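You operate a simulated robot arm through the tools that you are given. There is no shell and no other tool. Be economical: measure what you need, move in short steps, check, and stop when the job is done.

You are at the controls of a simulated robot arm. One attempt, no reset.

Task
Gauge the three blocks' rivets and clamp the block that reads NO.
Fine: with the green gauge, put back where it stood; clamp in the vise; leave the two good blocks.
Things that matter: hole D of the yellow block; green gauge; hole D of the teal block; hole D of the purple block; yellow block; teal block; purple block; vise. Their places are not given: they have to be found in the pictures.

The check looks at the end state, three seconds after you hand in, the way a careful person would. Anything else that was tipped, shoved, dropped, spilled or broken makes it a failure.

Robot
A 7-joint arm with a two-finger parallel gripper, fixed in place. Base frame: the origin is at the foot of the arm, x ahead of it, y to its left, z up; the work surface is at about z = 0. Units: mm, rad, N and s.
With the tool pointing down near the work surface it reaches from about 240 to 620 mm from the base axis. Its first joint turns from -1.152 to 1.152 rad. Payload 2.6 kg.
Tool frame: the origin (TCP) lies between the finger pads and is the grasp point; the fingertips stand 30 mm ahead of it; z points along the fingers, y is the line along which they close. Largest opening 94 mm; finger width 28, thickness 10; the body of the gripper, 50 by 96 mm, starts 55 mm behind the TCP.
Orientation is told as [roll, pitch, yaw] about the base's x, y, z axes, in that order, counted from this pose: with the fingers straight down and closing along the base's y, the tool's x points along the base's -x, its y along +y and its z along -z.

Tools
- The arm moves only by the tool drive_tool. Its argument "deltas" is a list of rows, each an object (a shift or turn left out is 0, a gripper value left out holds the last) with "angular": the turn, a rotation vector about the tool's x, y, z in units of 180 degrees (1.0 is 180 degrees), a list of three; "travel": the shift along the tool's x, y, z in units of 300 mm (1.0 is 300 mm), a list of three; "grip": the finger opening in mm, from 0 to 94. In form: [{"angular": [ax, ay, az], "travel": [tx, ty, tz], "grip": grip}, ...]. A call has 1 to 8 rows; each row is the pose to reach, as a shift and turn from the pose commanded when the call began, along the tool's axes at that moment. A call with a number of a shift or a turn outside -1 to 1 is refused whole. A row lasts 0.2 s, in which the tool goes at most 50 mm and 0.15 rad; a call with a longer step from one row to the next is refused whole, and so is a gripper value outside its range. A pose out of reach is approached as far as the arm can. The call stops where the force on the tool passes 90 N (or 10 N more than at its start, if that is more) or the arm is blocked; 0.2 s more then pass. The fingers move at their own pace (about 72 mm/s each) and stop on an object; they squeeze with about 40 N. The grip force told is the motor's: it shows also when the fingers shut on nothing. Time passes only in rows, and 0.2 s behind the last, so rows that repeat a pose let the fingers close. The reply holds the time, the measured pose of the TCP, the force on the tool along the base axes, the opening and the grip force, in the units named above and with some noise.
- Cameras (640 x 400 px; columns grow to the right, rows downward): "scene" is fixed at [36.2, 427.2, 584.4]; the picture's right is [-0.78, -0.62, 0.00], its down [-0.28, 0.36, -0.89] and it looks along [0.55, -0.70, -0.46] (base axes); focal length 344 px, centre (320, 200). "wrist" rides on the gripper at [-37, 0, -58] in the tool frame; the picture's right is [0.00, -1.00, 0.00], its down [0.97, 0.00, -0.24] and it looks along [0.24, 0.00, 0.97] (tool axes); focal length 218 px, centre (320, 200).
- camera(camera): a new picture of that camera. No time passes.
- point_at(camera, pixels): for up to 12 pixels [column, row] of the newest picture of that camera ("zoom" is the newest enlarged one), the place [x, y, z] in the base frame of the surface seen there, good to about 2 mm, but the place of the scene camera against the robot may be out by one fixed shift of up to 12 mm in any direction. No time passes.
- close_up(camera, box): a new picture of the part [left, top, right, bottom] of that camera's present view, enlarged. No time passes.
- job_done(): hands the job in; it is judged then, once.

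Go step by step. Measure first, check grasps and placings, and put right what went wrong. The budget is 80 turns and 34 pictures, counting those below and the enlarged ones. Unless the task says otherwise, let go and move clear before handing in, and close with one line.

The tools are called after "Emit:" as a command line: name --argument value ..., lists and objects as JSON in quotes. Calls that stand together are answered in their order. drive_tool: Moves the arm, as the interface text tells. Its arguments: {"type":"object","properties":{"deltas":{"type":"array"}},"required":["deltas"]} The other tools are called the same way: camera (camera) takes a picture; point_at (camera, pixels) gives the place of the surface under pixels of a picture; close_up (camera, box) takes an enlarged picture of a part of a camera's view; job_done () hands the job in.

At the start:

```text
time: 0.0
position: [272.3, -207.9, 318.2]
orientation: [0.001, 0.001, 0.001]
ft_force: [-0.1, 0.6, -0.6]
opening: 94.0
finger_force: 0.1
```

scene: 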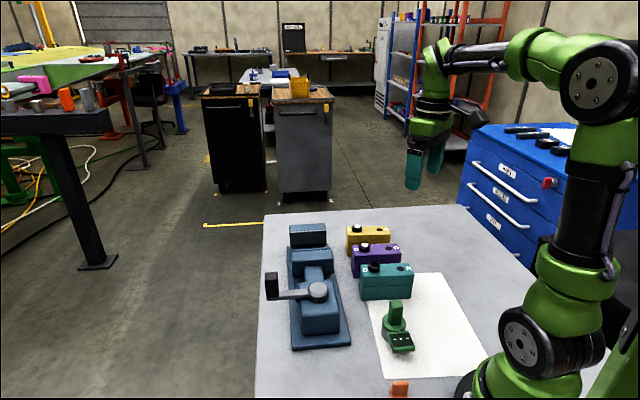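
wrist: 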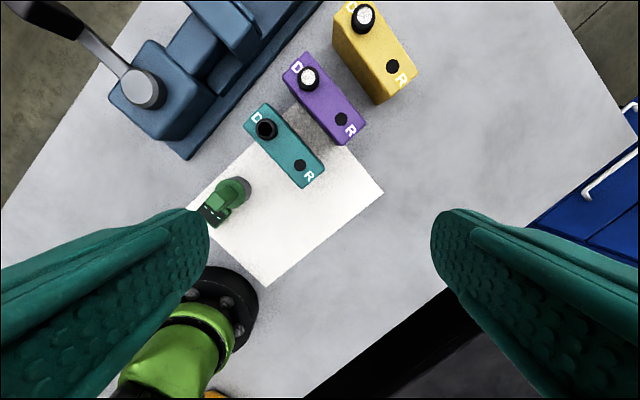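

The pictures show three blocks (yellow, purple, teal) with D and R holes, a green gauge on a white sheet, and a blue vise with a lever. I'll enlarge both views to see the details.

Emit:
close_up --camera "scene" --box '[250, 200, 490, 390]'

Emit:
close_up --camera "wrist" --box '[100, 0, 430, 240]'

```text
2.11 times, centred on (370, 295) of scene
```

zoom: 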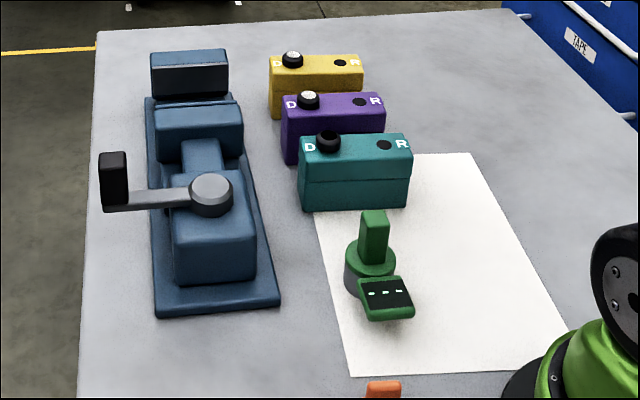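

```text
1.67 times, centred on (265, 120) of wrist
```

zoom: 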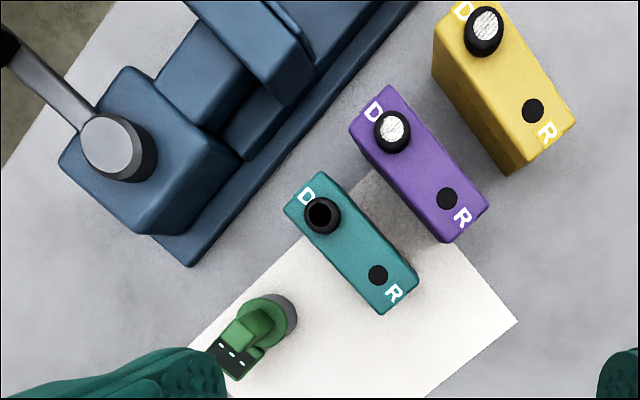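

The zoomed wrist view shows collars at D on all blocks, and the gauge with its upright tab and display. I'll measure points from the wrist zoom.

Emit:
point_at --camera "zoom" --pixels '[[322, 212], [377, 275], [392, 130], [446, 198], [485, 25], [532, 110], [241, 335], [262, 318], [290, 312], [235, 358], [287, 207], [415, 275]]'

Emit:
close_up --camera "wrist" --box '[180, 80, 340, 240]'

Emit:
close_up --camera "scene" --box '[345, 215, 435, 365]'

```text
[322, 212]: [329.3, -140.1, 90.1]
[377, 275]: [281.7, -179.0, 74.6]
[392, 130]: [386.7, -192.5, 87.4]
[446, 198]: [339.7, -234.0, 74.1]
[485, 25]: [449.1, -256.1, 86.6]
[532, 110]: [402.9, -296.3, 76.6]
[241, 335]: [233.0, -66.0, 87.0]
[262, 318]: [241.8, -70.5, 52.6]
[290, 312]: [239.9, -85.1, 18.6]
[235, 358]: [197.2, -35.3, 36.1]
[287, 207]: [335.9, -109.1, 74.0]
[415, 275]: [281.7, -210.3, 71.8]
```

```text
2.50 times, centred on (260, 160) of wrist
```

zoom: 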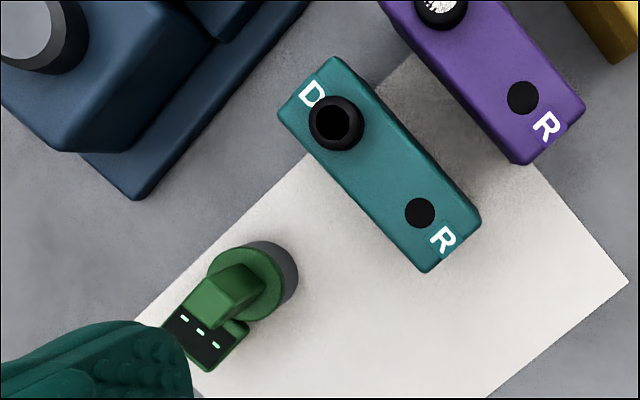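

```text
2.67 times, centred on (390, 290) of scene
```

zoom: 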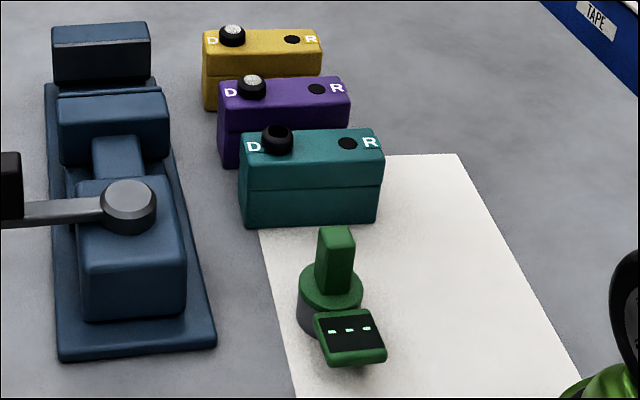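

The gauge stands near (238, -66), with the tab top at z≈87, and the blocks run along roughly 40°. I'll move the wrist camera over for a view of the gauge and the vise.

Emit:
drive_tool --deltas '[{"travel": [-0.03, 0.13, -0.02]}, {"travel": [-0.08, 0.26, -0.04]}, {"travel": [-0.13, 0.38, -0.07]}, {"travel": [-0.18, 0.5, -0.1]}, {"travel": [-0.18, 0.5, -0.1]}]'

Emit:
camera --camera "wrist"

```text
time: 1.2
position: [322.7, -59.6, 348.0]
orientation: [0.001, 0.001, 0.0]
ft_force: [-0.5, -0.1, 0.2]
opening: 94.0
finger_force: 0.2
```

```text
27 pictures are left
```

wrist: 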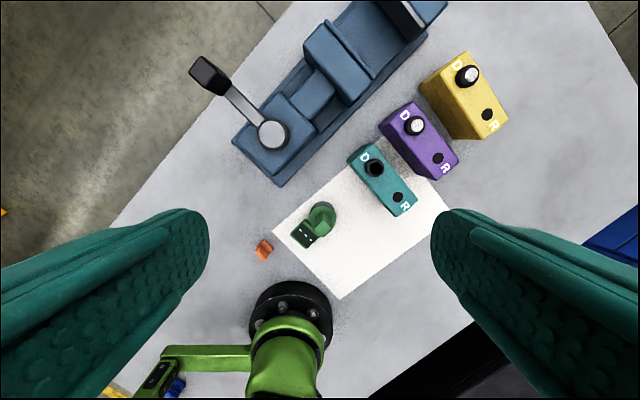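

Emit:
close_up --camera "wrist" --box '[180, 0, 460, 175]'

Emit:
point_at --camera "wrist" --pixels '[[273, 134], [203, 74], [375, 0], [413, 12], [330, 25], [305, 60], [348, 103], [375, 75], [232, 145], [275, 187], [310, 95], [335, 120]]'

Emit:
close_up --camera "wrist" --box '[270, 180, 350, 260]'

```text
2.29 times, centred on (320, 88) of wrist
```

zoom: 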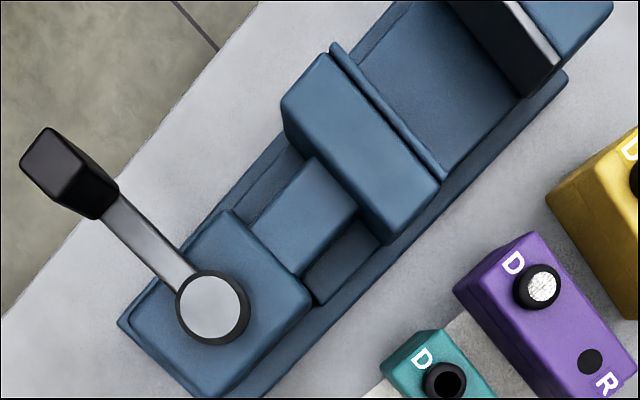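

```text
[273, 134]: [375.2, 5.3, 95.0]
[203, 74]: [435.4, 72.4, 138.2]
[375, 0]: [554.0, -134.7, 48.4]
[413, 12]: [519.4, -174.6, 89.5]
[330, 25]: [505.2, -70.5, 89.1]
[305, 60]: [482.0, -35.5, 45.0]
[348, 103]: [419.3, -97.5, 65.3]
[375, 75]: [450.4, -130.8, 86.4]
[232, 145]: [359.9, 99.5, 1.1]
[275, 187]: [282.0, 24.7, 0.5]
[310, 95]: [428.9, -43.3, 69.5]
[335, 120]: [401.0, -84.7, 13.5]
```

```text
5.00 times, centred on (310, 220) of wrist
```

zoom: 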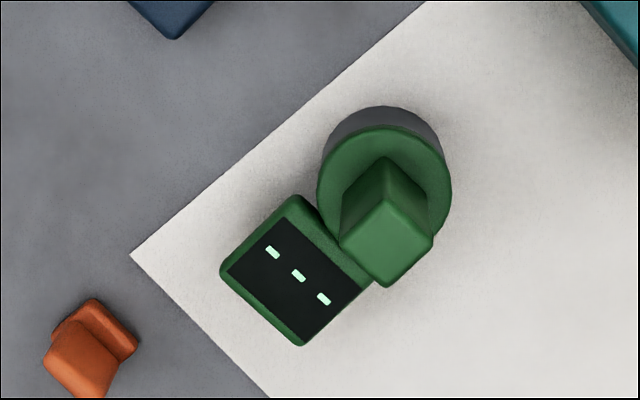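

The gauge tab top (zoom ~ (386,240)) is a small square-ish prism. I'll measure it exactly.

Emit:
point_at --camera "zoom" --pixels '[[386, 240], [386, 202], [345, 243], [388, 282], [430, 240], [335, 180], [440, 200], [385, 135], [298, 275], [296, 200], [225, 270], [300, 342]]'

```text
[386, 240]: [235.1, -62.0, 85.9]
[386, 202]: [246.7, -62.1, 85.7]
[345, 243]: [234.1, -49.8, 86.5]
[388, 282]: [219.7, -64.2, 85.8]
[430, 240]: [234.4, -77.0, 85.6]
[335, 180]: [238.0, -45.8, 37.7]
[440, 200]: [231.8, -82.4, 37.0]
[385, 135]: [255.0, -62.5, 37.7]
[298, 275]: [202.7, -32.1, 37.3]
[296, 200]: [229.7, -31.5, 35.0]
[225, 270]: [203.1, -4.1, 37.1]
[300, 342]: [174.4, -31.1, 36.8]
```

The tab is a ~20 mm square centred at about (234.5, -63.5) with edges at 45°, top z≈86, and the disk at z≈37. I'll hover above it with yaw -45° so the fingers close beside the display.

Emit:
drive_tool --deltas '[{"travel": [0.05, 0, 0.08], "angular": [0, 0, 0.042], "grip": 60}, {"travel": [0.1, 0, 0.16], "angular": [0, 0, 0.084]}, {"travel": [0.15, -0.005, 0.25], "angular": [0, 0, 0.126]}, {"travel": [0.2, -0.01, 0.34], "angular": [0, 0, 0.168]}, {"travel": [0.25, -0.013, 0.42], "angular": [0, 0, 0.21]}, {"travel": [0.294, -0.013, 0.493], "angular": [0, 0, 0.25]}, {"travel": [0.294, -0.013, 0.493], "angular": [0, 0, 0.25]}]'

Emit:
camera --camera "wrist"

```text
time: 2.8
position: [235.6, -62.7, 202.3]
orientation: [0.0, 0.0, -0.787]
ft_force: [0.1, 0.1, 0.8]
opening: 59.8
finger_force: 0.1
```

```text
24 pictures are left
```

wrist: 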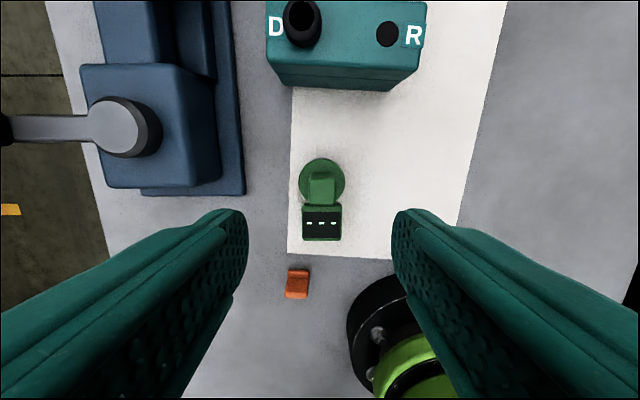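

The tab top at (322,188) is where it's expected under the TCP. I'll refine with a few points.

Emit:
point_at --camera "wrist" --pixels '[[311, 188], [322, 188], [334, 188], [322, 176], [322, 202], [303, 180], [341, 180], [322, 162], [322, 222], [322, 240], [278, 75], [410, 80]]'

```text
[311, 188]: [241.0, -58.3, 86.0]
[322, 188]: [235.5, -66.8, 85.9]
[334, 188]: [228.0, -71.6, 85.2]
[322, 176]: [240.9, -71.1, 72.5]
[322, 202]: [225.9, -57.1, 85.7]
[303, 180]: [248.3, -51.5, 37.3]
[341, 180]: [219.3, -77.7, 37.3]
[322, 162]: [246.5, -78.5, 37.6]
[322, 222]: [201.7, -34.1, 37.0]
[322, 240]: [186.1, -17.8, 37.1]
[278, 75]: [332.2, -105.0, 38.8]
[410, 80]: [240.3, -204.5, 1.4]
```

The tab centre is ~2 mm to the -y side of the tool axis. I'll descend to z≈72 so the tips clear the disk at 37, then grip.

Emit:
drive_tool --deltas '[{"travel": [0, -0.007, 0.15]}, {"travel": [0, -0.007, 0.3]}, {"travel": [0, -0.007, 0.4]}, {"travel": [0, -0.007, 0.432]}, {"travel": [0, -0.007, 0.432], "grip": 10}, {"travel": [0, -0.007, 0.432]}, {"travel": [0, -0.007, 0.432]}, {"travel": [0, -0.007, 0.432]}]'

```text
time: 4.6
position: [235.5, -61.6, 70.4]
orientation: [-0.001, 0.0, -0.785]
ft_force: [0.4, 0.0, 0.2]
opening: 27.3
finger_force: 39.9
```

The fingers stopped at 27.3 mm with 40 N, wider than the tab I measured. I'll check with a picture before lifting.

Emit:
camera --camera "wrist"

Emit:
close_up --camera "scene" --box '[330, 240, 490, 380]'

```text
23 pictures are left
```

wrist: 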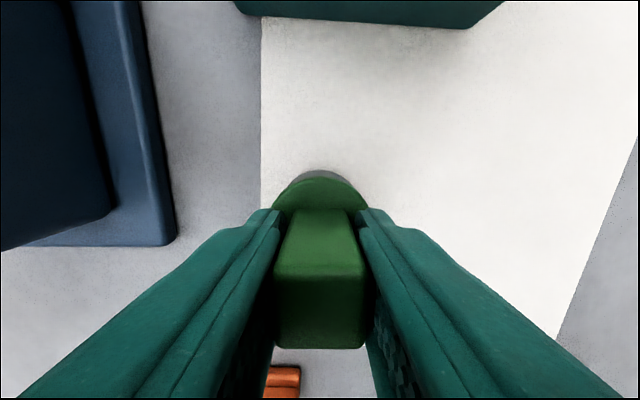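

```text
2.86 times, centred on (410, 310) of scene
```

zoom: 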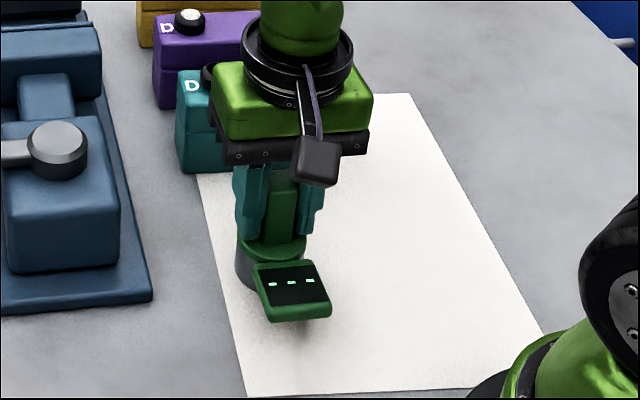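

The grasp is sound on the tab and the display stays visible in the scene view. I'll lift straight up and look at the underside.

Emit:
drive_tool --deltas '[{"travel": [0, 0, -0.03]}, {"travel": [0, 0, -0.13]}, {"travel": [0, 0, -0.28]}, {"travel": [0, 0, -0.43]}, {"travel": [0, 0, -0.43]}]'

Emit:
close_up --camera "scene" --box '[310, 200, 470, 340]'

```text
time: 5.8
position: [234.7, -64.1, 200.5]
orientation: [-0.001, 0.0, -0.785]
ft_force: [0.4, 1.1, 0.2]
opening: 10.1
finger_force: 0.0
```

```text
2.86 times, centred on (390, 270) of scene
```

zoom: 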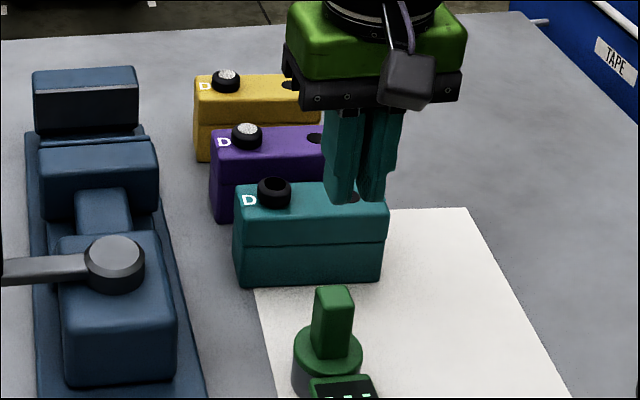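

The fingers were still closing when I lifted, so the gauge stayed down (scene zoom (335,330)). I'll reopen and check that it hasn't moved.

Emit:
drive_tool --deltas '[{"grip": 50}, {}, {}, {}, {}]'

Emit:
camera --camera "wrist"

Emit:
point_at --camera "wrist" --pixels '[[311, 188], [322, 188], [334, 188], [322, 202], [303, 180], [341, 180], [322, 162], [322, 222]]'

```text
time: 7.0
position: [233.6, -62.7, 199.4]
orientation: [-0.001, 0.0, -0.786]
ft_force: [-0.2, 0.5, 1.0]
opening: 50.2
finger_force: 0.0
```

```text
20 pictures are left
```

wrist: 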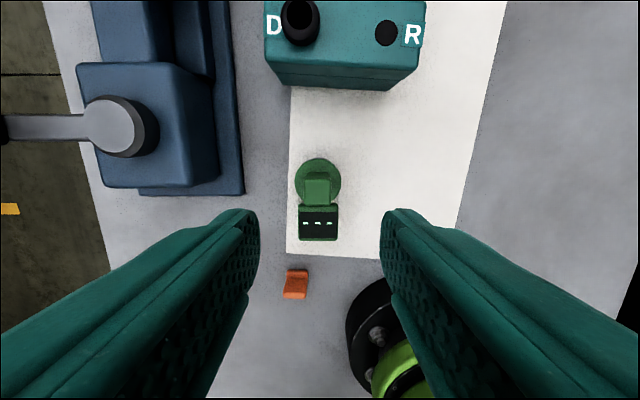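

```text
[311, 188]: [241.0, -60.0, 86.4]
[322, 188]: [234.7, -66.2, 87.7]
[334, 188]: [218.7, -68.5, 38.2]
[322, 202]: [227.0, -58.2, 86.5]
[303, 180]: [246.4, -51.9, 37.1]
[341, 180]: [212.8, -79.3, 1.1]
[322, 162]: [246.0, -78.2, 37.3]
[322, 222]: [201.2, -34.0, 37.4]
```

The gauge stands upright, perhaps nudged ~2 mm. I'll descend again, close and wait longer.

Emit:
drive_tool --deltas '[{"travel": [0, 0.004, 0.15]}, {"travel": [0, 0.004, 0.3]}, {"travel": [0, 0.004, 0.4]}, {"travel": [0, 0.004, 0.428]}, {"travel": [0, 0.004, 0.428], "grip": 10}, {"travel": [0, 0.004, 0.428]}, {"travel": [0, 0.004, 0.428]}, {"travel": [0, 0.004, 0.428]}]'

Emit:
drive_tool --deltas '[{}, {}, {}, {}, {}]'

```text
time: 8.8
position: [237.2, -61.2, 72.0]
orientation: [0.001, 0.0, -0.784]
ft_force: [-0.8, 0.3, 0.7]
opening: 27.1
finger_force: 40.5
```

```text
time: 10.0
position: [235.7, -61.9, 69.0]
orientation: [0.001, 0.0, -0.784]
ft_force: [0.7, 0.4, 0.5]
opening: 26.9
finger_force: 40.1
```

Opening stays at 27 mm with 40 N, yet the first lift slipped, so the tips may be catching on something low rather than on the tab. I'll take an enlarged look.

Emit:
close_up --camera "scene" --box '[380, 270, 460, 350]'

Emit:
camera --camera "wrist"

```text
5.00 times, centred on (420, 310) of scene
```

zoom: 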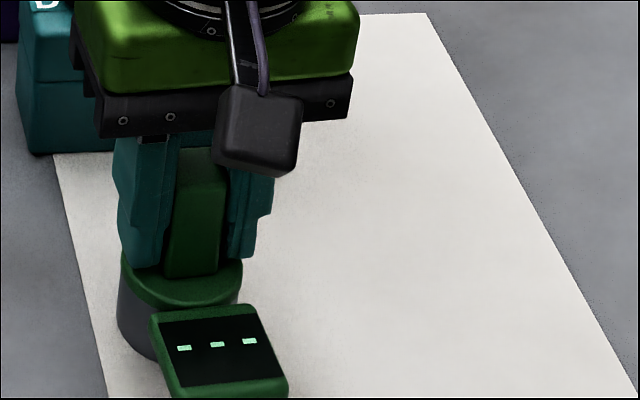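

```text
18 pictures are left
```

wrist: 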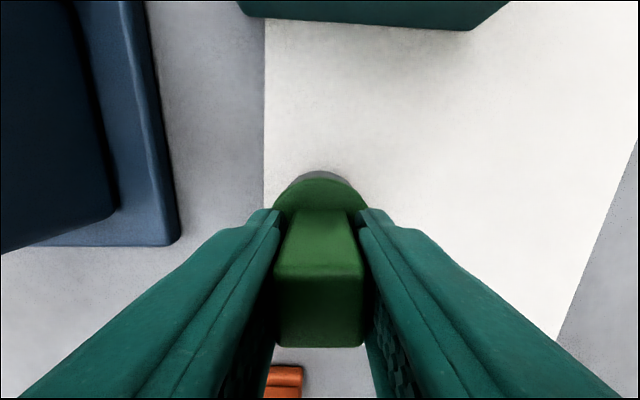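

Both pads look to be in contact with the tab. I'll try a slow, small lift and watch the opening and force.

Emit:
drive_tool --deltas '[{"travel": [0, 0, -0.004], "grip": 0}, {"travel": [0, 0, -0.008]}, {"travel": [0, 0, -0.012]}, {"travel": [0, 0, -0.016]}, {"travel": [0, 0, -0.02]}, {"travel": [0, 0, -0.024]}, {"travel": [0, 0, -0.028]}, {"travel": [0, 0, -0.032]}]'

```text
time: 11.8
position: [236.2, -61.9, 82.2]
orientation: [0.001, 0.0, -0.785]
ft_force: [0.1, 0.4, -5.3]
opening: 27.1
finger_force: 40.1
```

The force is now -5.3 N with the opening at 27 mm, so the gauge is lifted. I'll keep raising it gently.

Emit:
drive_tool --deltas '[{"travel": [0, 0, -0.02]}, {"travel": [0, 0, -0.05]}, {"travel": [0, 0, -0.08]}, {"travel": [0, 0, -0.11]}, {"travel": [0, 0, -0.14]}, {"travel": [0, 0, -0.17]}, {"travel": [0, 0, -0.2]}, {"travel": [0, 0, -0.22]}]'

Emit:
drive_tool --deltas '[{"travel": [0, 0, -0.02]}, {"travel": [0, 0, -0.05]}, {"travel": [0, 0, -0.08]}, {"travel": [0, 0, -0.11]}, {"travel": [0, 0, -0.14]}, {"travel": [0, 0, -0.17]}, {"travel": [0, 0, -0.19]}]'

Emit:
close_up --camera "scene" --box '[310, 200, 470, 340]'

```text
time: 13.6
position: [236.3, -62.4, 147.8]
orientation: [-0.001, 0.0, -0.785]
ft_force: [0.1, -0.5, -4.4]
opening: 26.9
finger_force: 40.0
```

```text
time: 15.2
position: [236.3, -61.8, 203.4]
orientation: [0.0, 0.0, -0.786]
ft_force: [0.0, 0.2, -4.3]
opening: 27.0
finger_force: 40.4
```

```text
2.86 times, centred on (390, 270) of scene
```

zoom: 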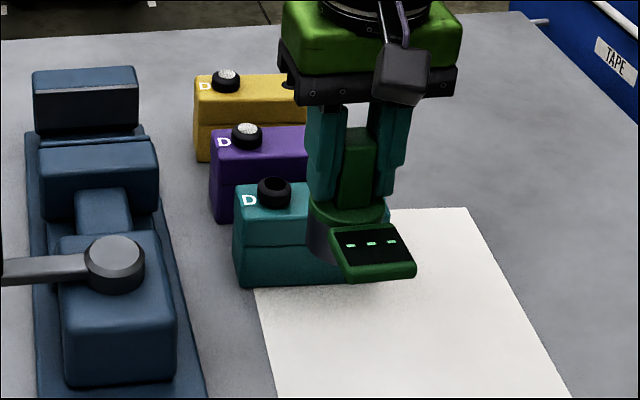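

The gauge is held level, with the display reading "- - -" at zoom (370,243). I'll move it partway toward the teal block so the wrist camera sees the teal D clearly.

Emit:
drive_tool --deltas '[{"travel": [-0.03, 0.003, -0.02]}, {"travel": [-0.07, 0.007, -0.04]}, {"travel": [-0.11, 0.012, -0.07]}, {"travel": [-0.14, 0.018, -0.07]}, {"travel": [-0.17, 0.025, -0.07]}, {"travel": [-0.2, 0.03, -0.07]}, {"travel": [-0.2, 0.03, -0.07]}]'

Emit:
camera --camera "wrist"

```text
time: 16.8
position: [284.8, -98.4, 224.7]
orientation: [0.001, 0.0, -0.785]
ft_force: [0.6, -0.1, -3.7]
opening: 27.0
finger_force: 40.1
```

```text
16 pictures are left
```

wrist: 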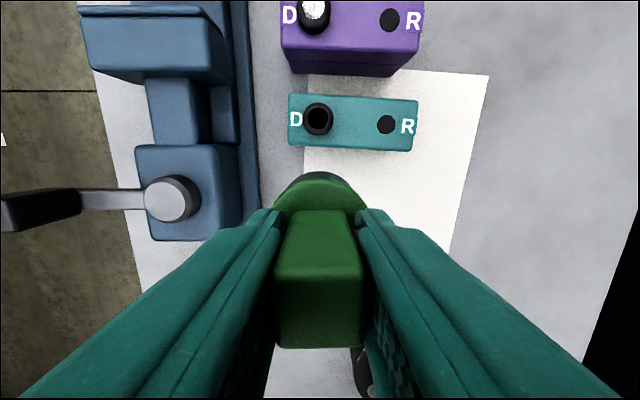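

The teal collar is at (318,119). I'll measure its rim, the purple one, and block edges.

Emit:
point_at --camera "wrist" --pixels '[[306, 119], [331, 119], [318, 106], [318, 132], [318, 119], [386, 124], [300, 13], [328, 13], [314, 8], [389, 20], [291, 100], [410, 140]]'

Emit:
close_up --camera "wrist" --box '[270, 0, 430, 160]'

```text
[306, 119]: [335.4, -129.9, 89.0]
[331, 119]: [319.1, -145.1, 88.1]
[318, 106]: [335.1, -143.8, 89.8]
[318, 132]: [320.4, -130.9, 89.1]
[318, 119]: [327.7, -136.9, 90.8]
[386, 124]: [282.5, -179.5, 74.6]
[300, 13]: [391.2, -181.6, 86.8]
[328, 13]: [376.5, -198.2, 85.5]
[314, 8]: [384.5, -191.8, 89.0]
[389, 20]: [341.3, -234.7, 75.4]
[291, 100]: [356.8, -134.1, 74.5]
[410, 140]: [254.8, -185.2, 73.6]
```

```text
2.50 times, centred on (350, 80) of wrist
```

zoom: 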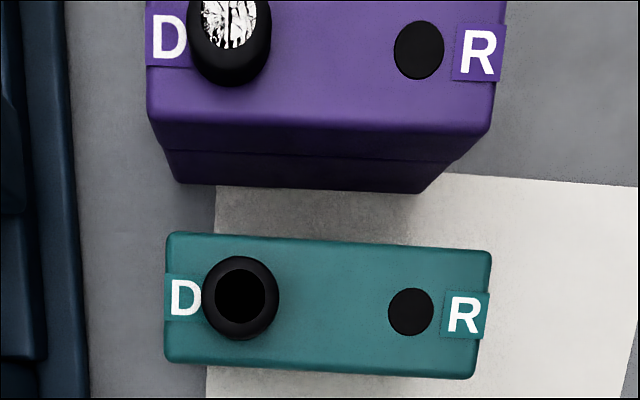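

The teal D centre is ≈(327.5, -137.5) with the rim at z≈89, and the gauge bottom is ~71 mm below the TCP. I'll move over it and come down to just above the rim.

Emit:
drive_tool --deltas '[{"travel": [-0.05, 0.002, 0]}, {"travel": [-0.1, 0.004, 0]}, {"travel": [-0.15, 0.007, 0]}, {"travel": [-0.193, 0.007, 0]}, {"travel": [-0.193, 0.007, 0.06]}, {"travel": [-0.193, 0.007, 0.12]}, {"travel": [-0.193, 0.007, 0.17]}, {"travel": [-0.193, 0.007, 0.19]}]'

Emit:
close_up --camera "scene" --box '[320, 200, 450, 310]'

```text
time: 18.6
position: [327.3, -138.3, 168.5]
orientation: [0.002, -0.001, -0.786]
ft_force: [0.0, 0.4, -4.3]
opening: 27.1
finger_force: 40.6
```

```text
3.64 times, centred on (385, 255) of scene
```

zoom: 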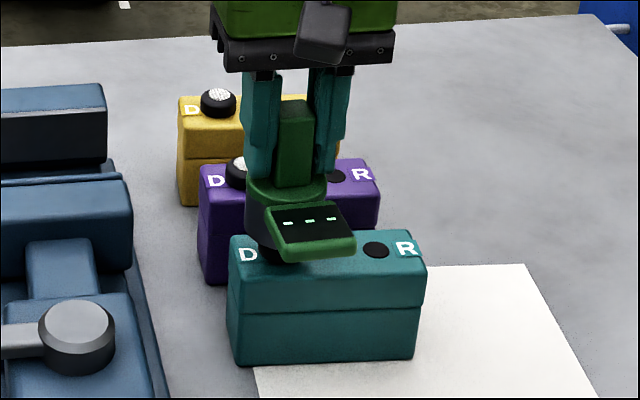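

The gauge is over the collar. I'll lower it in small steps, watching for contact.

Emit:
drive_tool --deltas '[{"travel": [0, 0, 0.008]}, {"travel": [0, 0, 0.016]}, {"travel": [0, 0, 0.022]}, {"travel": [0, 0, 0.026]}, {"travel": [0, 0, 0.03]}]'

```text
time: 19.8
position: [327.2, -137.6, 159.0]
orientation: [0.001, 0.0, -0.786]
ft_force: [-0.2, 0.3, -6.4]
opening: 27.2
finger_force: 40.0
```

Emit:
drive_tool --deltas '[{"travel": [0, 0, 0.004]}, {"travel": [0, 0, 0.008]}, {"travel": [0, 0, 0.012]}, {"travel": [0, 0, 0.016]}, {"travel": [0, 0, 0.02]}]'

Emit:
close_up --camera "scene" --box '[340, 220, 430, 300]'

```text
time: 21.0
position: [325.8, -136.7, 152.8]
orientation: [-0.001, -0.001, -0.787]
ft_force: [-0.1, -0.3, -5.1]
opening: 27.3
finger_force: 40.3
```

```text
5.00 times, centred on (385, 260) of scene
```

zoom: 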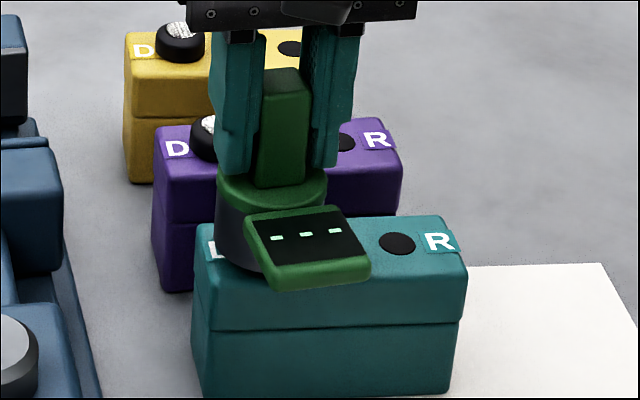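

There's no contact yet and the gauge is sleeving over the collar. I'll keep going gently toward the block top.

Emit:
drive_tool --deltas '[{"travel": [0, 0, 0.004]}, {"travel": [0, 0, 0.008]}, {"travel": [0, 0, 0.012]}, {"travel": [0, 0, 0.016]}, {"travel": [0, 0, 0.02]}, {"travel": [0, 0, 0.024]}, {"travel": [0, 0, 0.024]}]'

Emit:
close_up --camera "scene" --box '[340, 220, 430, 300]'

```text
time: 22.6
position: [326.5, -137.5, 145.9]
orientation: [0.0, 0.002, -0.785]
ft_force: [-0.1, -0.3, -4.5]
opening: 27.0
finger_force: 39.9
```

```text
5.00 times, centred on (385, 260) of scene
```

zoom: 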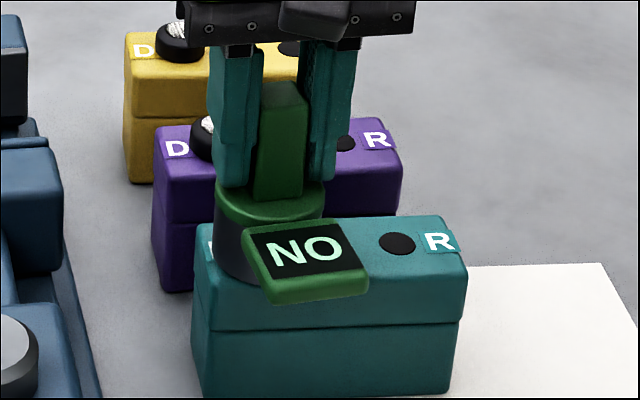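

The display reads NO for teal (zoom (305,250)). I'll lift off slowly to a height where both other D holes are visible, since all three need gauging.

Emit:
drive_tool --deltas '[{"travel": [0, 0, -0.01]}, {"travel": [0, 0, -0.04]}, {"travel": [0, 0, -0.08]}, {"travel": [0, 0, -0.13]}, {"travel": [0, 0, -0.18]}, {"travel": [0, 0, -0.23]}, {"travel": [0, 0, -0.28]}, {"travel": [0, 0, -0.31]}]'

Emit:
drive_tool --deltas '[{"travel": [0, 0, -0.03]}, {"travel": [0, 0, -0.07]}, {"travel": [0, 0, -0.11]}, {"travel": [0, 0, -0.15]}, {"travel": [0, 0, -0.18]}, {"travel": [0, 0, -0.18]}]'

Emit:
camera --camera "wrist"

```text
time: 24.4
position: [328.4, -137.8, 237.3]
orientation: [0.0, 0.001, -0.785]
ft_force: [-0.4, 0.5, -4.9]
opening: 27.1
finger_force: 39.7
```

```text
time: 25.8
position: [326.8, -137.8, 292.5]
orientation: [0.0, 0.0, -0.785]
ft_force: [-0.1, -0.6, -5.2]
opening: 26.9
finger_force: 40.2
```

```text
11 pictures are left
```

wrist: 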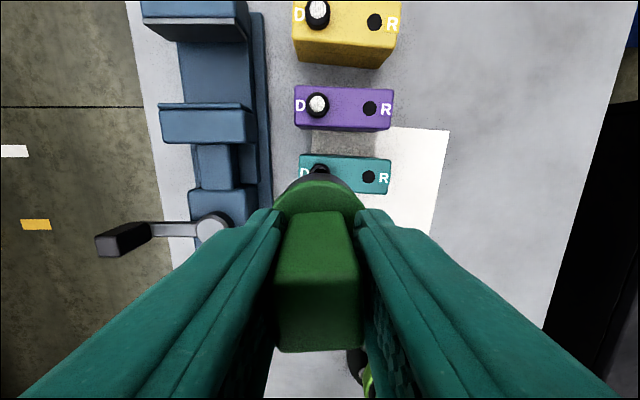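

The purple D is at (318,104) and the yellow D at (318,12). I'll measure both rims and the vise jaws.

Emit:
point_at --camera "wrist" --pixels '[[308, 104], [327, 104], [318, 95], [318, 104], [308, 12], [328, 12], [318, 5], [318, 12], [369, 108], [375, 22], [318, 20], [318, 113]]'

Emit:
point_at --camera "wrist" --pixels '[[165, 105], [248, 105], [205, 110], [150, 40], [245, 38], [195, 36], [215, 70], [185, 70], [248, 70], [262, 70], [212, 225], [125, 240]]'

```text
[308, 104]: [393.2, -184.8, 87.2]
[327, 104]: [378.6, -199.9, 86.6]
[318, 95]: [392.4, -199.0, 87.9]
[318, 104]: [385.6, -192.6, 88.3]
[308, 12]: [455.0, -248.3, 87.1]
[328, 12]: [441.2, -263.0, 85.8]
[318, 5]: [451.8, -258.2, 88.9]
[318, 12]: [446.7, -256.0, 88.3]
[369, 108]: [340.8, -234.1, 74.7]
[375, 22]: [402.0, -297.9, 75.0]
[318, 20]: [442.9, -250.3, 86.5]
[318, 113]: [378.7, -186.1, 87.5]
```

```text
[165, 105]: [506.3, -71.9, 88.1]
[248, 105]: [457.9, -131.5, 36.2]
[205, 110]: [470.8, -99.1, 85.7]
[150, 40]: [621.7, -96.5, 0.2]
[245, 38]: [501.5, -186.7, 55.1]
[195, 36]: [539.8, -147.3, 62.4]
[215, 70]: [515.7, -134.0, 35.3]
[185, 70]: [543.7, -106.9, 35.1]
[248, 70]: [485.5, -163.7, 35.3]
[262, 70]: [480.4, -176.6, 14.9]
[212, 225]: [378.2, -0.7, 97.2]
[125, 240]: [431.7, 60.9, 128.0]
```

Purple D is (385.8, -192.5) and yellow D is (447.5, -255). Moving to purple and lowering.

Emit:
drive_tool --deltas '[{"travel": [-0.05, 0.002, 0]}, {"travel": [-0.11, 0.004, 0]}, {"travel": [-0.17, 0.006, 0]}, {"travel": [-0.23, 0.009, 0]}, {"travel": [-0.268, 0.009, 0.03]}, {"travel": [-0.268, 0.009, 0.09]}, {"travel": [-0.268, 0.009, 0.15]}, {"travel": [-0.268, 0.009, 0.2]}]'

Emit:
drive_tool --deltas '[{"travel": [0, 0, 0.05]}, {"travel": [0, 0, 0.1]}, {"travel": [0, 0, 0.15]}, {"travel": [0, 0, 0.19]}, {"travel": [0, 0, 0.21]}, {"travel": [0, 0, 0.22]}, {"travel": [0, 0, 0.23]}]'

Emit:
drive_tool --deltas '[{"travel": [0, 0, 0.01]}, {"travel": [0, 0, 0.02]}, {"travel": [0, 0, 0.03]}, {"travel": [0, 0, 0.04]}, {"travel": [0, 0, 0.05]}, {"travel": [0, 0, 0.058]}, {"travel": [0, 0, 0.058]}]'

Emit:
close_up --camera "scene" --box '[330, 200, 430, 290]'

```text
time: 27.6
position: [384.8, -193.6, 233.2]
orientation: [-0.001, 0.001, -0.785]
ft_force: [-0.1, 0.9, -4.9]
opening: 27.1
finger_force: 40.3
```

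```text
time: 29.2
position: [385.3, -192.7, 163.4]
orientation: [-0.001, 0.0, -0.784]
ft_force: [1.0, 0.5, -4.3]
opening: 26.7
finger_force: 39.9
```

```text
time: 30.8
position: [385.8, -192.2, 145.6]
orientation: [-0.001, -0.001, -0.786]
ft_force: [-0.1, -0.3, -4.6]
opening: 27.0
finger_force: 40.0
```

```text
4.44 times, centred on (380, 245) of scene
```

zoom: 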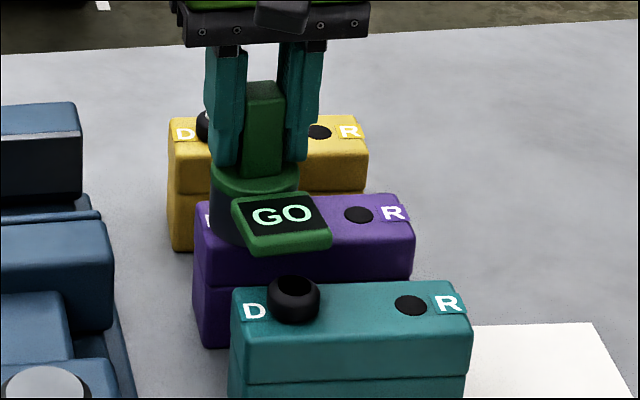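

Purple reads GO. Next I'll lift, move to yellow and lower.

Emit:
drive_tool --deltas '[{"travel": [0, 0, -0.01]}, {"travel": [0, 0, -0.04]}, {"travel": [0, 0, -0.08]}, {"travel": [0, 0, -0.13]}, {"travel": [0, 0, -0.17]}, {"travel": [-0.03, 0, -0.19]}, {"travel": [-0.08, 0, -0.19]}, {"travel": [-0.12, 0, -0.19]}]'

Emit:
drive_tool --deltas '[{"travel": [-0.05, -0.001, 0]}, {"travel": [-0.1, -0.002, 0]}, {"travel": [-0.15, -0.002, 0]}, {"travel": [-0.173, -0.002, 0.02]}, {"travel": [-0.173, -0.002, 0.06]}, {"travel": [-0.173, -0.002, 0.1]}, {"travel": [-0.173, -0.002, 0.12]}, {"travel": [-0.173, -0.002, 0.13]}]'

Emit:
drive_tool --deltas '[{"travel": [0, 0, 0.01]}, {"travel": [0, 0, 0.02]}, {"travel": [0, 0, 0.03]}, {"travel": [0, 0, 0.04]}, {"travel": [0, 0, 0.05]}, {"travel": [0, 0, 0.06]}, {"travel": [0, 0, 0.06]}]'

Emit:
close_up --camera "scene" --box '[330, 190, 430, 280]'

```text
time: 32.6
position: [410.0, -218.1, 203.4]
orientation: [-0.002, 0.0, -0.786]
ft_force: [-0.5, 0.4, -4.7]
opening: 27.1
finger_force: 39.6
```

```text
time: 34.4
position: [447.7, -255.6, 164.3]
orientation: [0.001, 0.0, -0.784]
ft_force: [-0.8, -0.5, -4.9]
opening: 26.8
finger_force: 39.8
```

```text
time: 36.0
position: [447.5, -253.2, 143.6]
orientation: [0.001, 0.006, -0.784]
ft_force: [0.8, -0.6, -0.9]
opening: 26.9
finger_force: 40.1
```

```text
4.44 times, centred on (380, 235) of scene
```

zoom: 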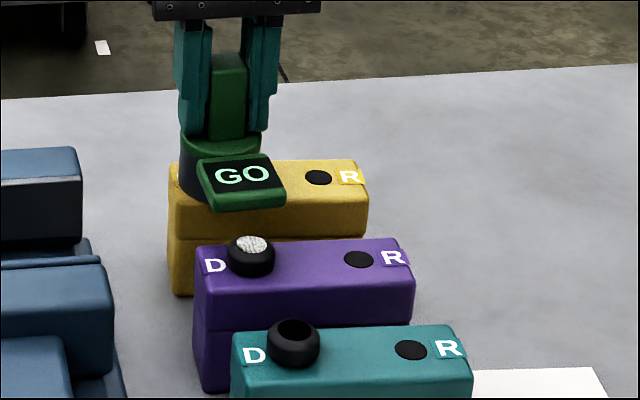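

Yellow reads GO, so teal is the reject. I'll lift high and carry the gauge back the exact way it came.

Emit:
drive_tool --deltas '[{"travel": [0, 0, -0.01]}, {"travel": [0, 0, -0.04]}, {"travel": [0, 0, -0.08]}, {"travel": [0, 0, -0.13]}, {"travel": [0, 0, -0.18]}, {"travel": [0, 0, -0.23]}, {"travel": [0, 0, -0.28]}, {"travel": [0, 0, -0.315]}]'

Emit:
drive_tool --deltas '[{"travel": [0.04, -0.003, 0]}, {"travel": [0.1, -0.006, 0]}, {"travel": [0.16, -0.01, 0]}, {"travel": [0.22, -0.014, 0]}, {"travel": [0.28, -0.018, 0]}, {"travel": [0.34, -0.02, 0]}, {"travel": [0.4, -0.022, 0]}, {"travel": [0.46, -0.024, 0]}]'

Emit:
drive_tool --deltas '[{"travel": [0.06, -0.003, 0]}, {"travel": [0.12, -0.006, 0]}, {"travel": [0.18, -0.01, 0]}, {"travel": [0.24, -0.014, 0]}, {"travel": [0.3, -0.018, 0]}, {"travel": [0.36, -0.021, 0]}, {"travel": [0.42, -0.023, 0]}, {"travel": [0.474, -0.025, 0]}]'

Emit:
drive_tool --deltas '[{"travel": [0.02, 0, 0.02]}, {"travel": [0.02, 0, 0.08]}, {"travel": [0.02, 0, 0.14]}, {"travel": [0.02, 0, 0.2]}, {"travel": [0.02, 0, 0.26]}, {"travel": [0.02, 0, 0.32]}, {"travel": [0.02, 0, 0.38]}, {"travel": [0.02, 0, 0.42]}]'

```text
time: 37.8
position: [448.5, -255.1, 241.2]
orientation: [0.001, 0.0, -0.787]
ft_force: [0.1, -0.6, -4.5]
opening: 26.7
finger_force: 40.1
```

```text
time: 39.6
position: [344.5, -160.2, 240.7]
orientation: [-0.001, 0.001, -0.785]
ft_force: [0.2, 1.0, -4.7]
opening: 27.0
finger_force: 40.3
```

```text
time: 41.4
position: [239.3, -66.5, 240.3]
orientation: [0.002, 0.001, -0.785]
ft_force: [0.1, 0.1, -4.6]
opening: 26.8
finger_force: 39.8
```

```text
time: 43.2
position: [234.3, -64.0, 116.7]
orientation: [-0.001, 0.0, -0.785]
ft_force: [0.7, 0.5, -5.1]
opening: 27.0
finger_force: 39.6
```

I'm above home at (234.3, -64.0). Lowering the last 43 mm slowly.

Emit:
drive_tool --deltas '[{"travel": [0, 0, 0.04]}, {"travel": [0, 0, 0.08]}, {"travel": [0, 0, 0.11]}, {"travel": [0, 0, 0.125]}, {"travel": [0, 0, 0.135]}, {"travel": [0, 0, 0.141]}, {"travel": [0, 0, 0.145]}, {"travel": [0, 0, 0.147]}]'

```text
time: 45.0
position: [234.2, -64.0, 71.0]
orientation: [0.0, -0.001, -0.786]
ft_force: [1.5, 0.1, -5.0]
opening: 26.9
finger_force: 40.3
```

It's still bearing the full weight, so I'll lower 2 mm more in tiny steps.

Emit:
drive_tool --deltas '[{"travel": [0, 0, 0.002]}, {"travel": [0, 0, 0.004]}, {"travel": [0, 0, 0.006]}]'

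```text
time: 45.8
position: [234.8, -62.6, 68.2]
orientation: [0.001, 0.0, -0.787]
ft_force: [-7.0, 0.1, 21.2]
opening: 27.0
finger_force: 40.0
```

Contact is made (+21 N). I'll ease up 1 mm, then open.

Emit:
drive_tool --deltas '[{"travel": [0, 0, -0.0035]}, {"travel": [0, 0, -0.0035], "grip": 50}, {"travel": [0, 0, -0.0035]}, {"travel": [0, 0, -0.0035]}, {"travel": [0, 0, -0.0035]}]'

Emit:
drive_tool --deltas '[{"travel": [0, 0, -0.05]}, {"travel": [0, 0, -0.15]}, {"travel": [0, 0, -0.3]}, {"travel": [0, 0, -0.43]}, {"travel": [0, 0, -0.43]}]'

Emit:
camera --camera "wrist"

```text
time: 47.0
position: [235.3, -63.3, 70.0]
orientation: [0.0, -0.002, -0.786]
ft_force: [-0.8, 0.1, -0.2]
opening: 50.3
finger_force: 0.0
```

```text
time: 48.2
position: [234.7, -62.8, 200.9]
orientation: [-0.002, 0.0, -0.785]
ft_force: [-0.5, -0.6, -0.3]
opening: 50.1
finger_force: 0.0
```

```text
8 pictures are left
```

wrist: 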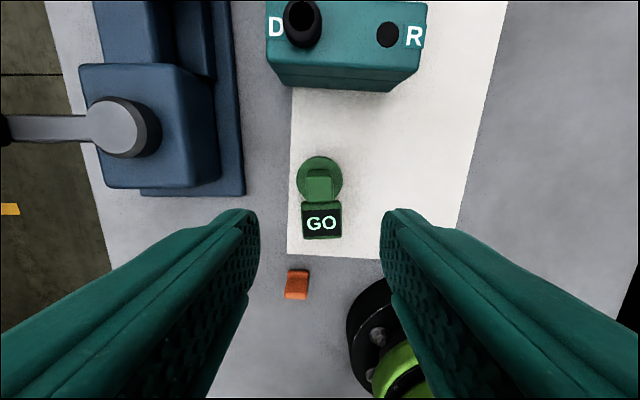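

All as before: the gauge is back at its original pixels (disk 297–343 against 299–345). I'll open wide, rise and swing over the vise gap with yaw +45° to view it from above.

Emit:
drive_tool --deltas '[{"travel": [0, 0, -0.13], "angular": [0, 0, -0.0465], "grip": 94}, {"travel": [-0.06, 0.04, -0.23], "angular": [0, 0, -0.093]}, {"travel": [-0.18, 0.11, -0.3], "angular": [0, 0, -0.1395]}, {"travel": [-0.3, 0.18, -0.333], "angular": [0, 0, -0.186]}, {"travel": [-0.42, 0.25, -0.333], "angular": [0, 0, -0.2325]}, {"travel": [-0.54, 0.33, -0.333], "angular": [0, 0, -0.279]}, {"travel": [-0.66, 0.4, -0.333], "angular": [0, 0, -0.3255]}, {"travel": [-0.78, 0.46, -0.333], "angular": [0, 0, -0.372]}]'

Emit:
drive_tool --deltas '[{"angular": [0, 0, -0.043]}, {"angular": [0, 0, -0.086]}, {"angular": [0, 0, -0.128]}, {"angular": [0, 0, -0.128]}]'

Emit:
camera --camera "wrist"

```text
time: 50.0
position: [498.0, -132.7, 298.7]
orientation: [-0.001, -0.001, 0.384]
ft_force: [0.6, -0.1, 0.3]
opening: 94.3
finger_force: 0.1
```

```text
time: 51.0
position: [498.7, -131.2, 300.3]
orientation: [-0.001, 0.0, 0.787]
ft_force: [0.5, 1.2, -1.4]
opening: 94.0
finger_force: 0.0
```

```text
7 pictures are left
```

wrist: 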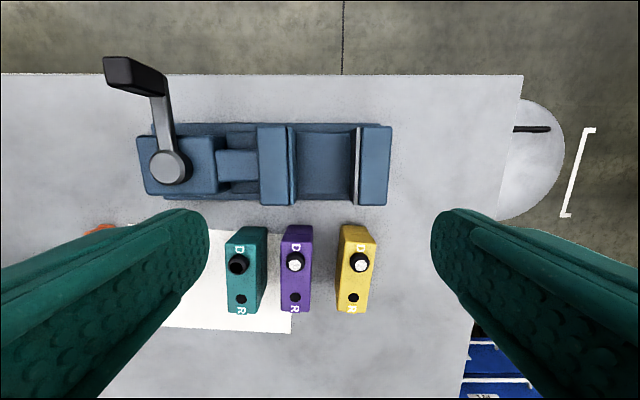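

The overhead view shows the gap between columns ~297 and ~352, and the lever at (170,165)-(130,75). I'll measure the gap, the jaws and the teal block's outline.

Emit:
point_at --camera "wrist" --pixels '[[285, 165], [293, 165], [300, 165], [325, 165], [345, 165], [354, 165], [365, 165], [325, 138], [325, 198], [376, 128], [376, 203], [272, 203]]'

Emit:
point_at --camera "wrist" --pixels '[[272, 128], [231, 231], [265, 231], [228, 310], [253, 310], [238, 262], [241, 299], [170, 167], [163, 110], [130, 72], [262, 300], [225, 165]]'

Emit:
close_up --camera "wrist" --box '[90, 40, 410, 240]'

```text
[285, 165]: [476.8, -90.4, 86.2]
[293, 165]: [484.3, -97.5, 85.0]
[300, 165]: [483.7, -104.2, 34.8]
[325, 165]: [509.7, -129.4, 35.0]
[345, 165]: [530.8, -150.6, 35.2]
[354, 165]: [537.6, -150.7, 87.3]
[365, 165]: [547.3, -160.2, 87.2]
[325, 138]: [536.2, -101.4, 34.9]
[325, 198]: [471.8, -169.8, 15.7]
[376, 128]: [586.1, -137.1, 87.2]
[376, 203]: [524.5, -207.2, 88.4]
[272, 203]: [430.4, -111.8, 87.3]
```

```text
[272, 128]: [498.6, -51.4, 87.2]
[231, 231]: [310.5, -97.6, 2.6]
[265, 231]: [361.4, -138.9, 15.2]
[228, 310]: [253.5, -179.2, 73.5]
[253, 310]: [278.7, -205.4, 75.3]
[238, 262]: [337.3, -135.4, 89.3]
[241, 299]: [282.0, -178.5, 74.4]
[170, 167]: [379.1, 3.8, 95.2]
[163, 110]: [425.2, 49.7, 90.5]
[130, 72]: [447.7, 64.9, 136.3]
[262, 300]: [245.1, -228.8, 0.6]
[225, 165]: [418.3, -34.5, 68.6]
```

```text
2.00 times, centred on (250, 140) of wrist
```

zoom: 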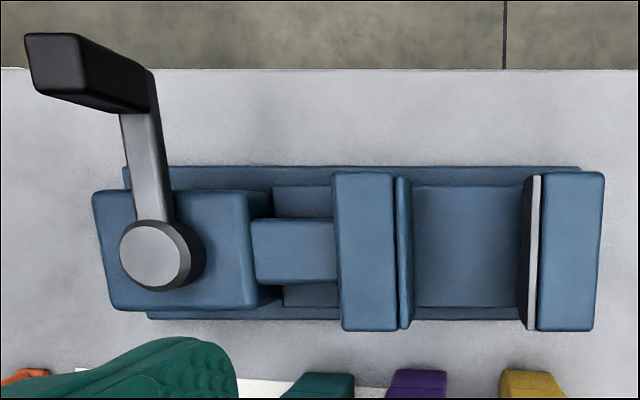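

The gap runs from v≈411 to 484 mm (about 73 mm wide), its floor is at z≈35, and the jaws are ~92 mm wide. The teal block is centred at (304.8, -158.3) at 42.6°. I'll move above it with the fingers at 62 mm.

Emit:
drive_tool --deltas '[{"travel": [0.09, 0.06, 0.02], "grip": 64}, {"travel": [0.19, 0.14, 0.06], "angular": [0, 0, 0.005]}, {"travel": [0.3, 0.22, 0.12], "angular": [0, 0, 0.01]}, {"travel": [0.41, 0.3, 0.18], "angular": [0, 0, 0.0133]}, {"travel": [0.48, 0.36, 0.25], "angular": [0, 0, 0.0133]}, {"travel": [0.518, 0.394, 0.333], "angular": [0, 0, 0.0133]}, {"travel": [0.518, 0.394, 0.333], "angular": [0, 0, 0.0133]}]'

Emit:
camera --camera "wrist"

```text
time: 52.6
position: [301.9, -159.9, 198.9]
orientation: [0.001, -0.001, 0.744]
ft_force: [-0.5, 0.7, -0.5]
opening: 63.8
finger_force: 0.1
```

```text
5 pictures are left
```

wrist: 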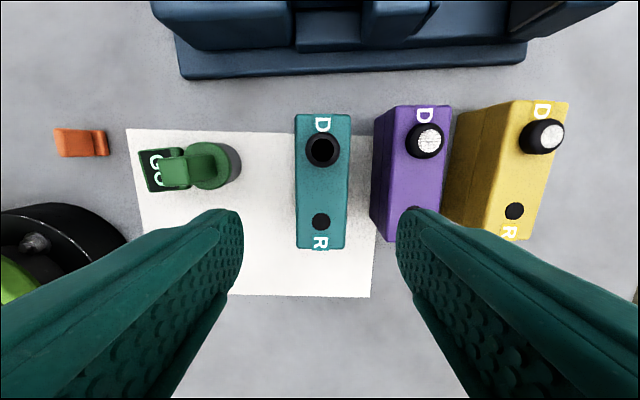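

The teal block is centred at column 322, so I need small corrections of -3.5 mm in x and -2 mm in y. I'll descend to z≈78 and close.

Emit:
drive_tool --deltas '[{"travel": [-0.012, -0.0067, 0.12]}, {"travel": [-0.012, -0.0067, 0.25]}, {"travel": [-0.012, -0.0067, 0.35]}, {"travel": [-0.012, -0.0067, 0.403]}, {"travel": [-0.012, -0.0067, 0.403]}]'

Emit:
drive_tool --deltas '[{"grip": 0}, {}, {}, {}, {}, {}]'

Emit:
drive_tool --deltas '[{"travel": [0, 0, -0.004]}, {"travel": [0, 0, -0.008]}, {"travel": [0, 0, -0.012]}, {"travel": [0, 0, -0.018]}, {"travel": [0, 0, -0.024]}, {"travel": [0, 0, -0.03]}]'

```text
time: 53.8
position: [305.5, -157.8, 78.1]
orientation: [0.0, -0.001, 0.743]
ft_force: [-0.7, 0.4, 0.7]
opening: 63.7
finger_force: 0.0
```

```text
time: 55.2
position: [307.5, -157.5, 79.8]
orientation: [-0.001, -0.003, 0.742]
ft_force: [-1.5, 3.5, 24.8]
opening: 45.7
finger_force: 40.2
```

```text
time: 56.6
position: [307.5, -156.9, 86.9]
orientation: [0.0, 0.0, 0.743]
ft_force: [-0.7, -0.3, -3.9]
opening: 45.9
finger_force: 39.8
```

The block is held (opening 45.8, about 4 N), but in the vise the tips would reach below the jaw tops with only ~3 mm to spare. I'll set it down and regrip 7 mm higher.

Emit:
drive_tool --deltas '[{"travel": [0, 0, 0.01]}, {"travel": [0, 0, 0.02]}, {"travel": [0, 0, 0.026]}, {"travel": [0, 0, 0.03]}]'

Emit:
drive_tool --deltas '[{"grip": 64}, {}, {}, {"travel": [0, 0, -0.012]}, {"travel": [0, 0, -0.024]}, {"travel": [0, 0, -0.024]}]'

Emit:
drive_tool --deltas '[{"grip": 0}, {}, {}, {}, {}, {}]'

Emit:
drive_tool --deltas '[{"travel": [0, 0, -0.004]}, {"travel": [0, 0, -0.008]}, {"travel": [0, 0, -0.012]}, {"travel": [0, 0, -0.018]}, {"travel": [0, 0, -0.024]}, {"travel": [0, 0, -0.03]}]'

```text
time: 57.6
position: [307.6, -157.9, 79.7]
orientation: [0.0, -0.003, 0.739]
ft_force: [-6.7, 7.3, 24.1]
opening: 45.5
finger_force: 39.9
```

```text
time: 59.0
position: [308.9, -158.4, 83.8]
orientation: [-0.001, 0.0, 0.744]
ft_force: [0.2, 1.0, -0.2]
opening: 63.6
finger_force: 0.1
```

```text
time: 60.4
position: [309.1, -156.4, 84.6]
orientation: [0.0, 0.001, 0.742]
ft_force: [0.4, 0.2, 0.8]
opening: 45.3
finger_force: 39.5
```

```text
time: 61.8
position: [308.5, -155.8, 94.4]
orientation: [0.0, 0.0, 0.744]
ft_force: [-0.4, -0.4, -4.1]
opening: 45.6
finger_force: 40.0
```

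It's held firmly at 20 mm depth. I'll lift high and carry it to above the vise gap, aligning to 45°.

Emit:
drive_tool --deltas '[{"travel": [0, 0, -0.03]}, {"travel": [0, 0, -0.08]}, {"travel": [0, 0, -0.13]}, {"travel": [0, 0, -0.18]}, {"travel": [0, 0, -0.23]}, {"travel": [0, 0, -0.28]}, {"travel": [0, 0, -0.33]}, {"travel": [0, 0, -0.37]}]'

Emit:
drive_tool --deltas '[{"travel": [-0.03, -0.02, 0]}, {"travel": [-0.08, -0.053, 0]}, {"travel": [-0.13, -0.085, 0]}, {"travel": [-0.18, -0.118, 0]}, {"travel": [-0.23, -0.151, 0]}, {"travel": [-0.28, -0.184, 0]}, {"travel": [-0.33, -0.217, 0]}, {"travel": [-0.38, -0.25, 0]}]'

Emit:
drive_tool --deltas '[{"travel": [-0.05, -0.033, 0]}, {"travel": [-0.1, -0.066, 0], "angular": [0, 0, -0.004]}, {"travel": [-0.15, -0.098, 0], "angular": [0, 0, -0.009]}, {"travel": [-0.188, -0.123, 0], "angular": [0, 0, -0.0133]}, {"travel": [-0.188, -0.123, 0], "angular": [0, 0, -0.0133]}]'

Emit:
camera --camera "wrist"

```text
time: 63.6
position: [308.4, -157.1, 206.0]
orientation: [0.0, 0.0, 0.742]
ft_force: [0.1, 0.2, -4.4]
opening: 45.4
finger_force: 39.9
```

```text
time: 65.4
position: [443.3, -134.5, 206.8]
orientation: [-0.001, -0.001, 0.742]
ft_force: [-0.2, -0.6, -4.4]
opening: 45.6
finger_force: 40.0
```

```text
time: 66.6
position: [509.3, -123.3, 206.3]
orientation: [-0.001, -0.001, 0.787]
ft_force: [-0.7, -0.8, -4.4]
opening: 45.7
finger_force: 39.2
```

```text
4 pictures are left
```

wrist: 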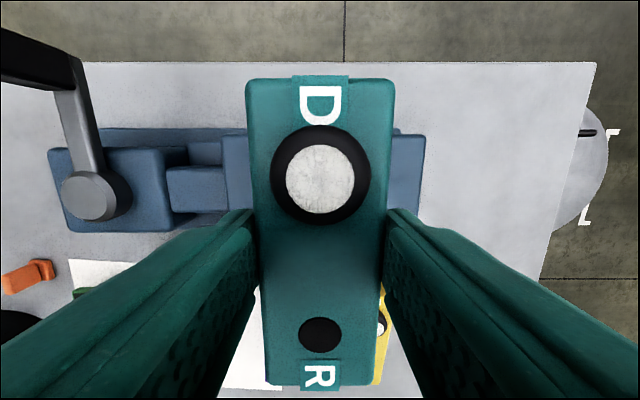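

The block is level and centred at column 320. I'll check where the jaws lie relative to it.

Emit:
point_at --camera "wrist" --pixels '[[224, 170], [240, 180], [421, 170], [410, 180], [253, 100], [388, 100], [262, 340], [378, 340], [320, 335], [321, 180], [320, 83], [320, 387]]'

```text
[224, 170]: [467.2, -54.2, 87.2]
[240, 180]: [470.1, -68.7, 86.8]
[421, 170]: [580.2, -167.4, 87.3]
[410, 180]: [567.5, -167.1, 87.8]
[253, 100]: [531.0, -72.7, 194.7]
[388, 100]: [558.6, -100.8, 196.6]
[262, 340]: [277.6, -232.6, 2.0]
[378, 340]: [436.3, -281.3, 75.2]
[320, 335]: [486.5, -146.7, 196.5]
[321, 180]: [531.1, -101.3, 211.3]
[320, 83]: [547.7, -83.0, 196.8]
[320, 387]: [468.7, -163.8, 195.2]
```

The block is at v≈446.6 against a gap centre of 448, and the lateral position is good. I'll lower it into the gap.

Emit:
drive_tool --deltas '[{"travel": [0, -0.004, 0.03]}, {"travel": [0, -0.004, 0.07]}, {"travel": [0, -0.004, 0.11]}, {"travel": [0, -0.004, 0.15]}, {"travel": [0, -0.004, 0.19]}, {"travel": [0, -0.004, 0.23]}, {"travel": [0, -0.004, 0.255]}, {"travel": [0, -0.004, 0.27]}]'

Emit:
drive_tool --deltas '[{"travel": [0, 0, 0.004]}, {"travel": [0, 0, 0.008]}, {"travel": [0, 0, 0.011]}]'

```text
time: 68.4
position: [510.3, -125.1, 123.9]
orientation: [0.0, -0.001, 0.787]
ft_force: [-0.8, 0.2, -4.6]
opening: 45.5
finger_force: 40.3
```

```text
time: 69.2
position: [511.2, -124.3, 121.3]
orientation: [0.001, -0.001, 0.785]
ft_force: [-0.4, 0.2, -4.3]
opening: 45.6
finger_force: 39.6
```

Emit:
drive_tool --deltas '[{"travel": [0, 0, 0.003]}, {"travel": [0, 0, 0.006]}, {"travel": [0, 0, 0.008]}]'

```text
time: 70.0
position: [511.0, -124.9, 119.8]
orientation: [-0.002, 0.0, 0.783]
ft_force: [-6.1, -1.2, 11.6]
opening: 45.7
finger_force: 40.3
```

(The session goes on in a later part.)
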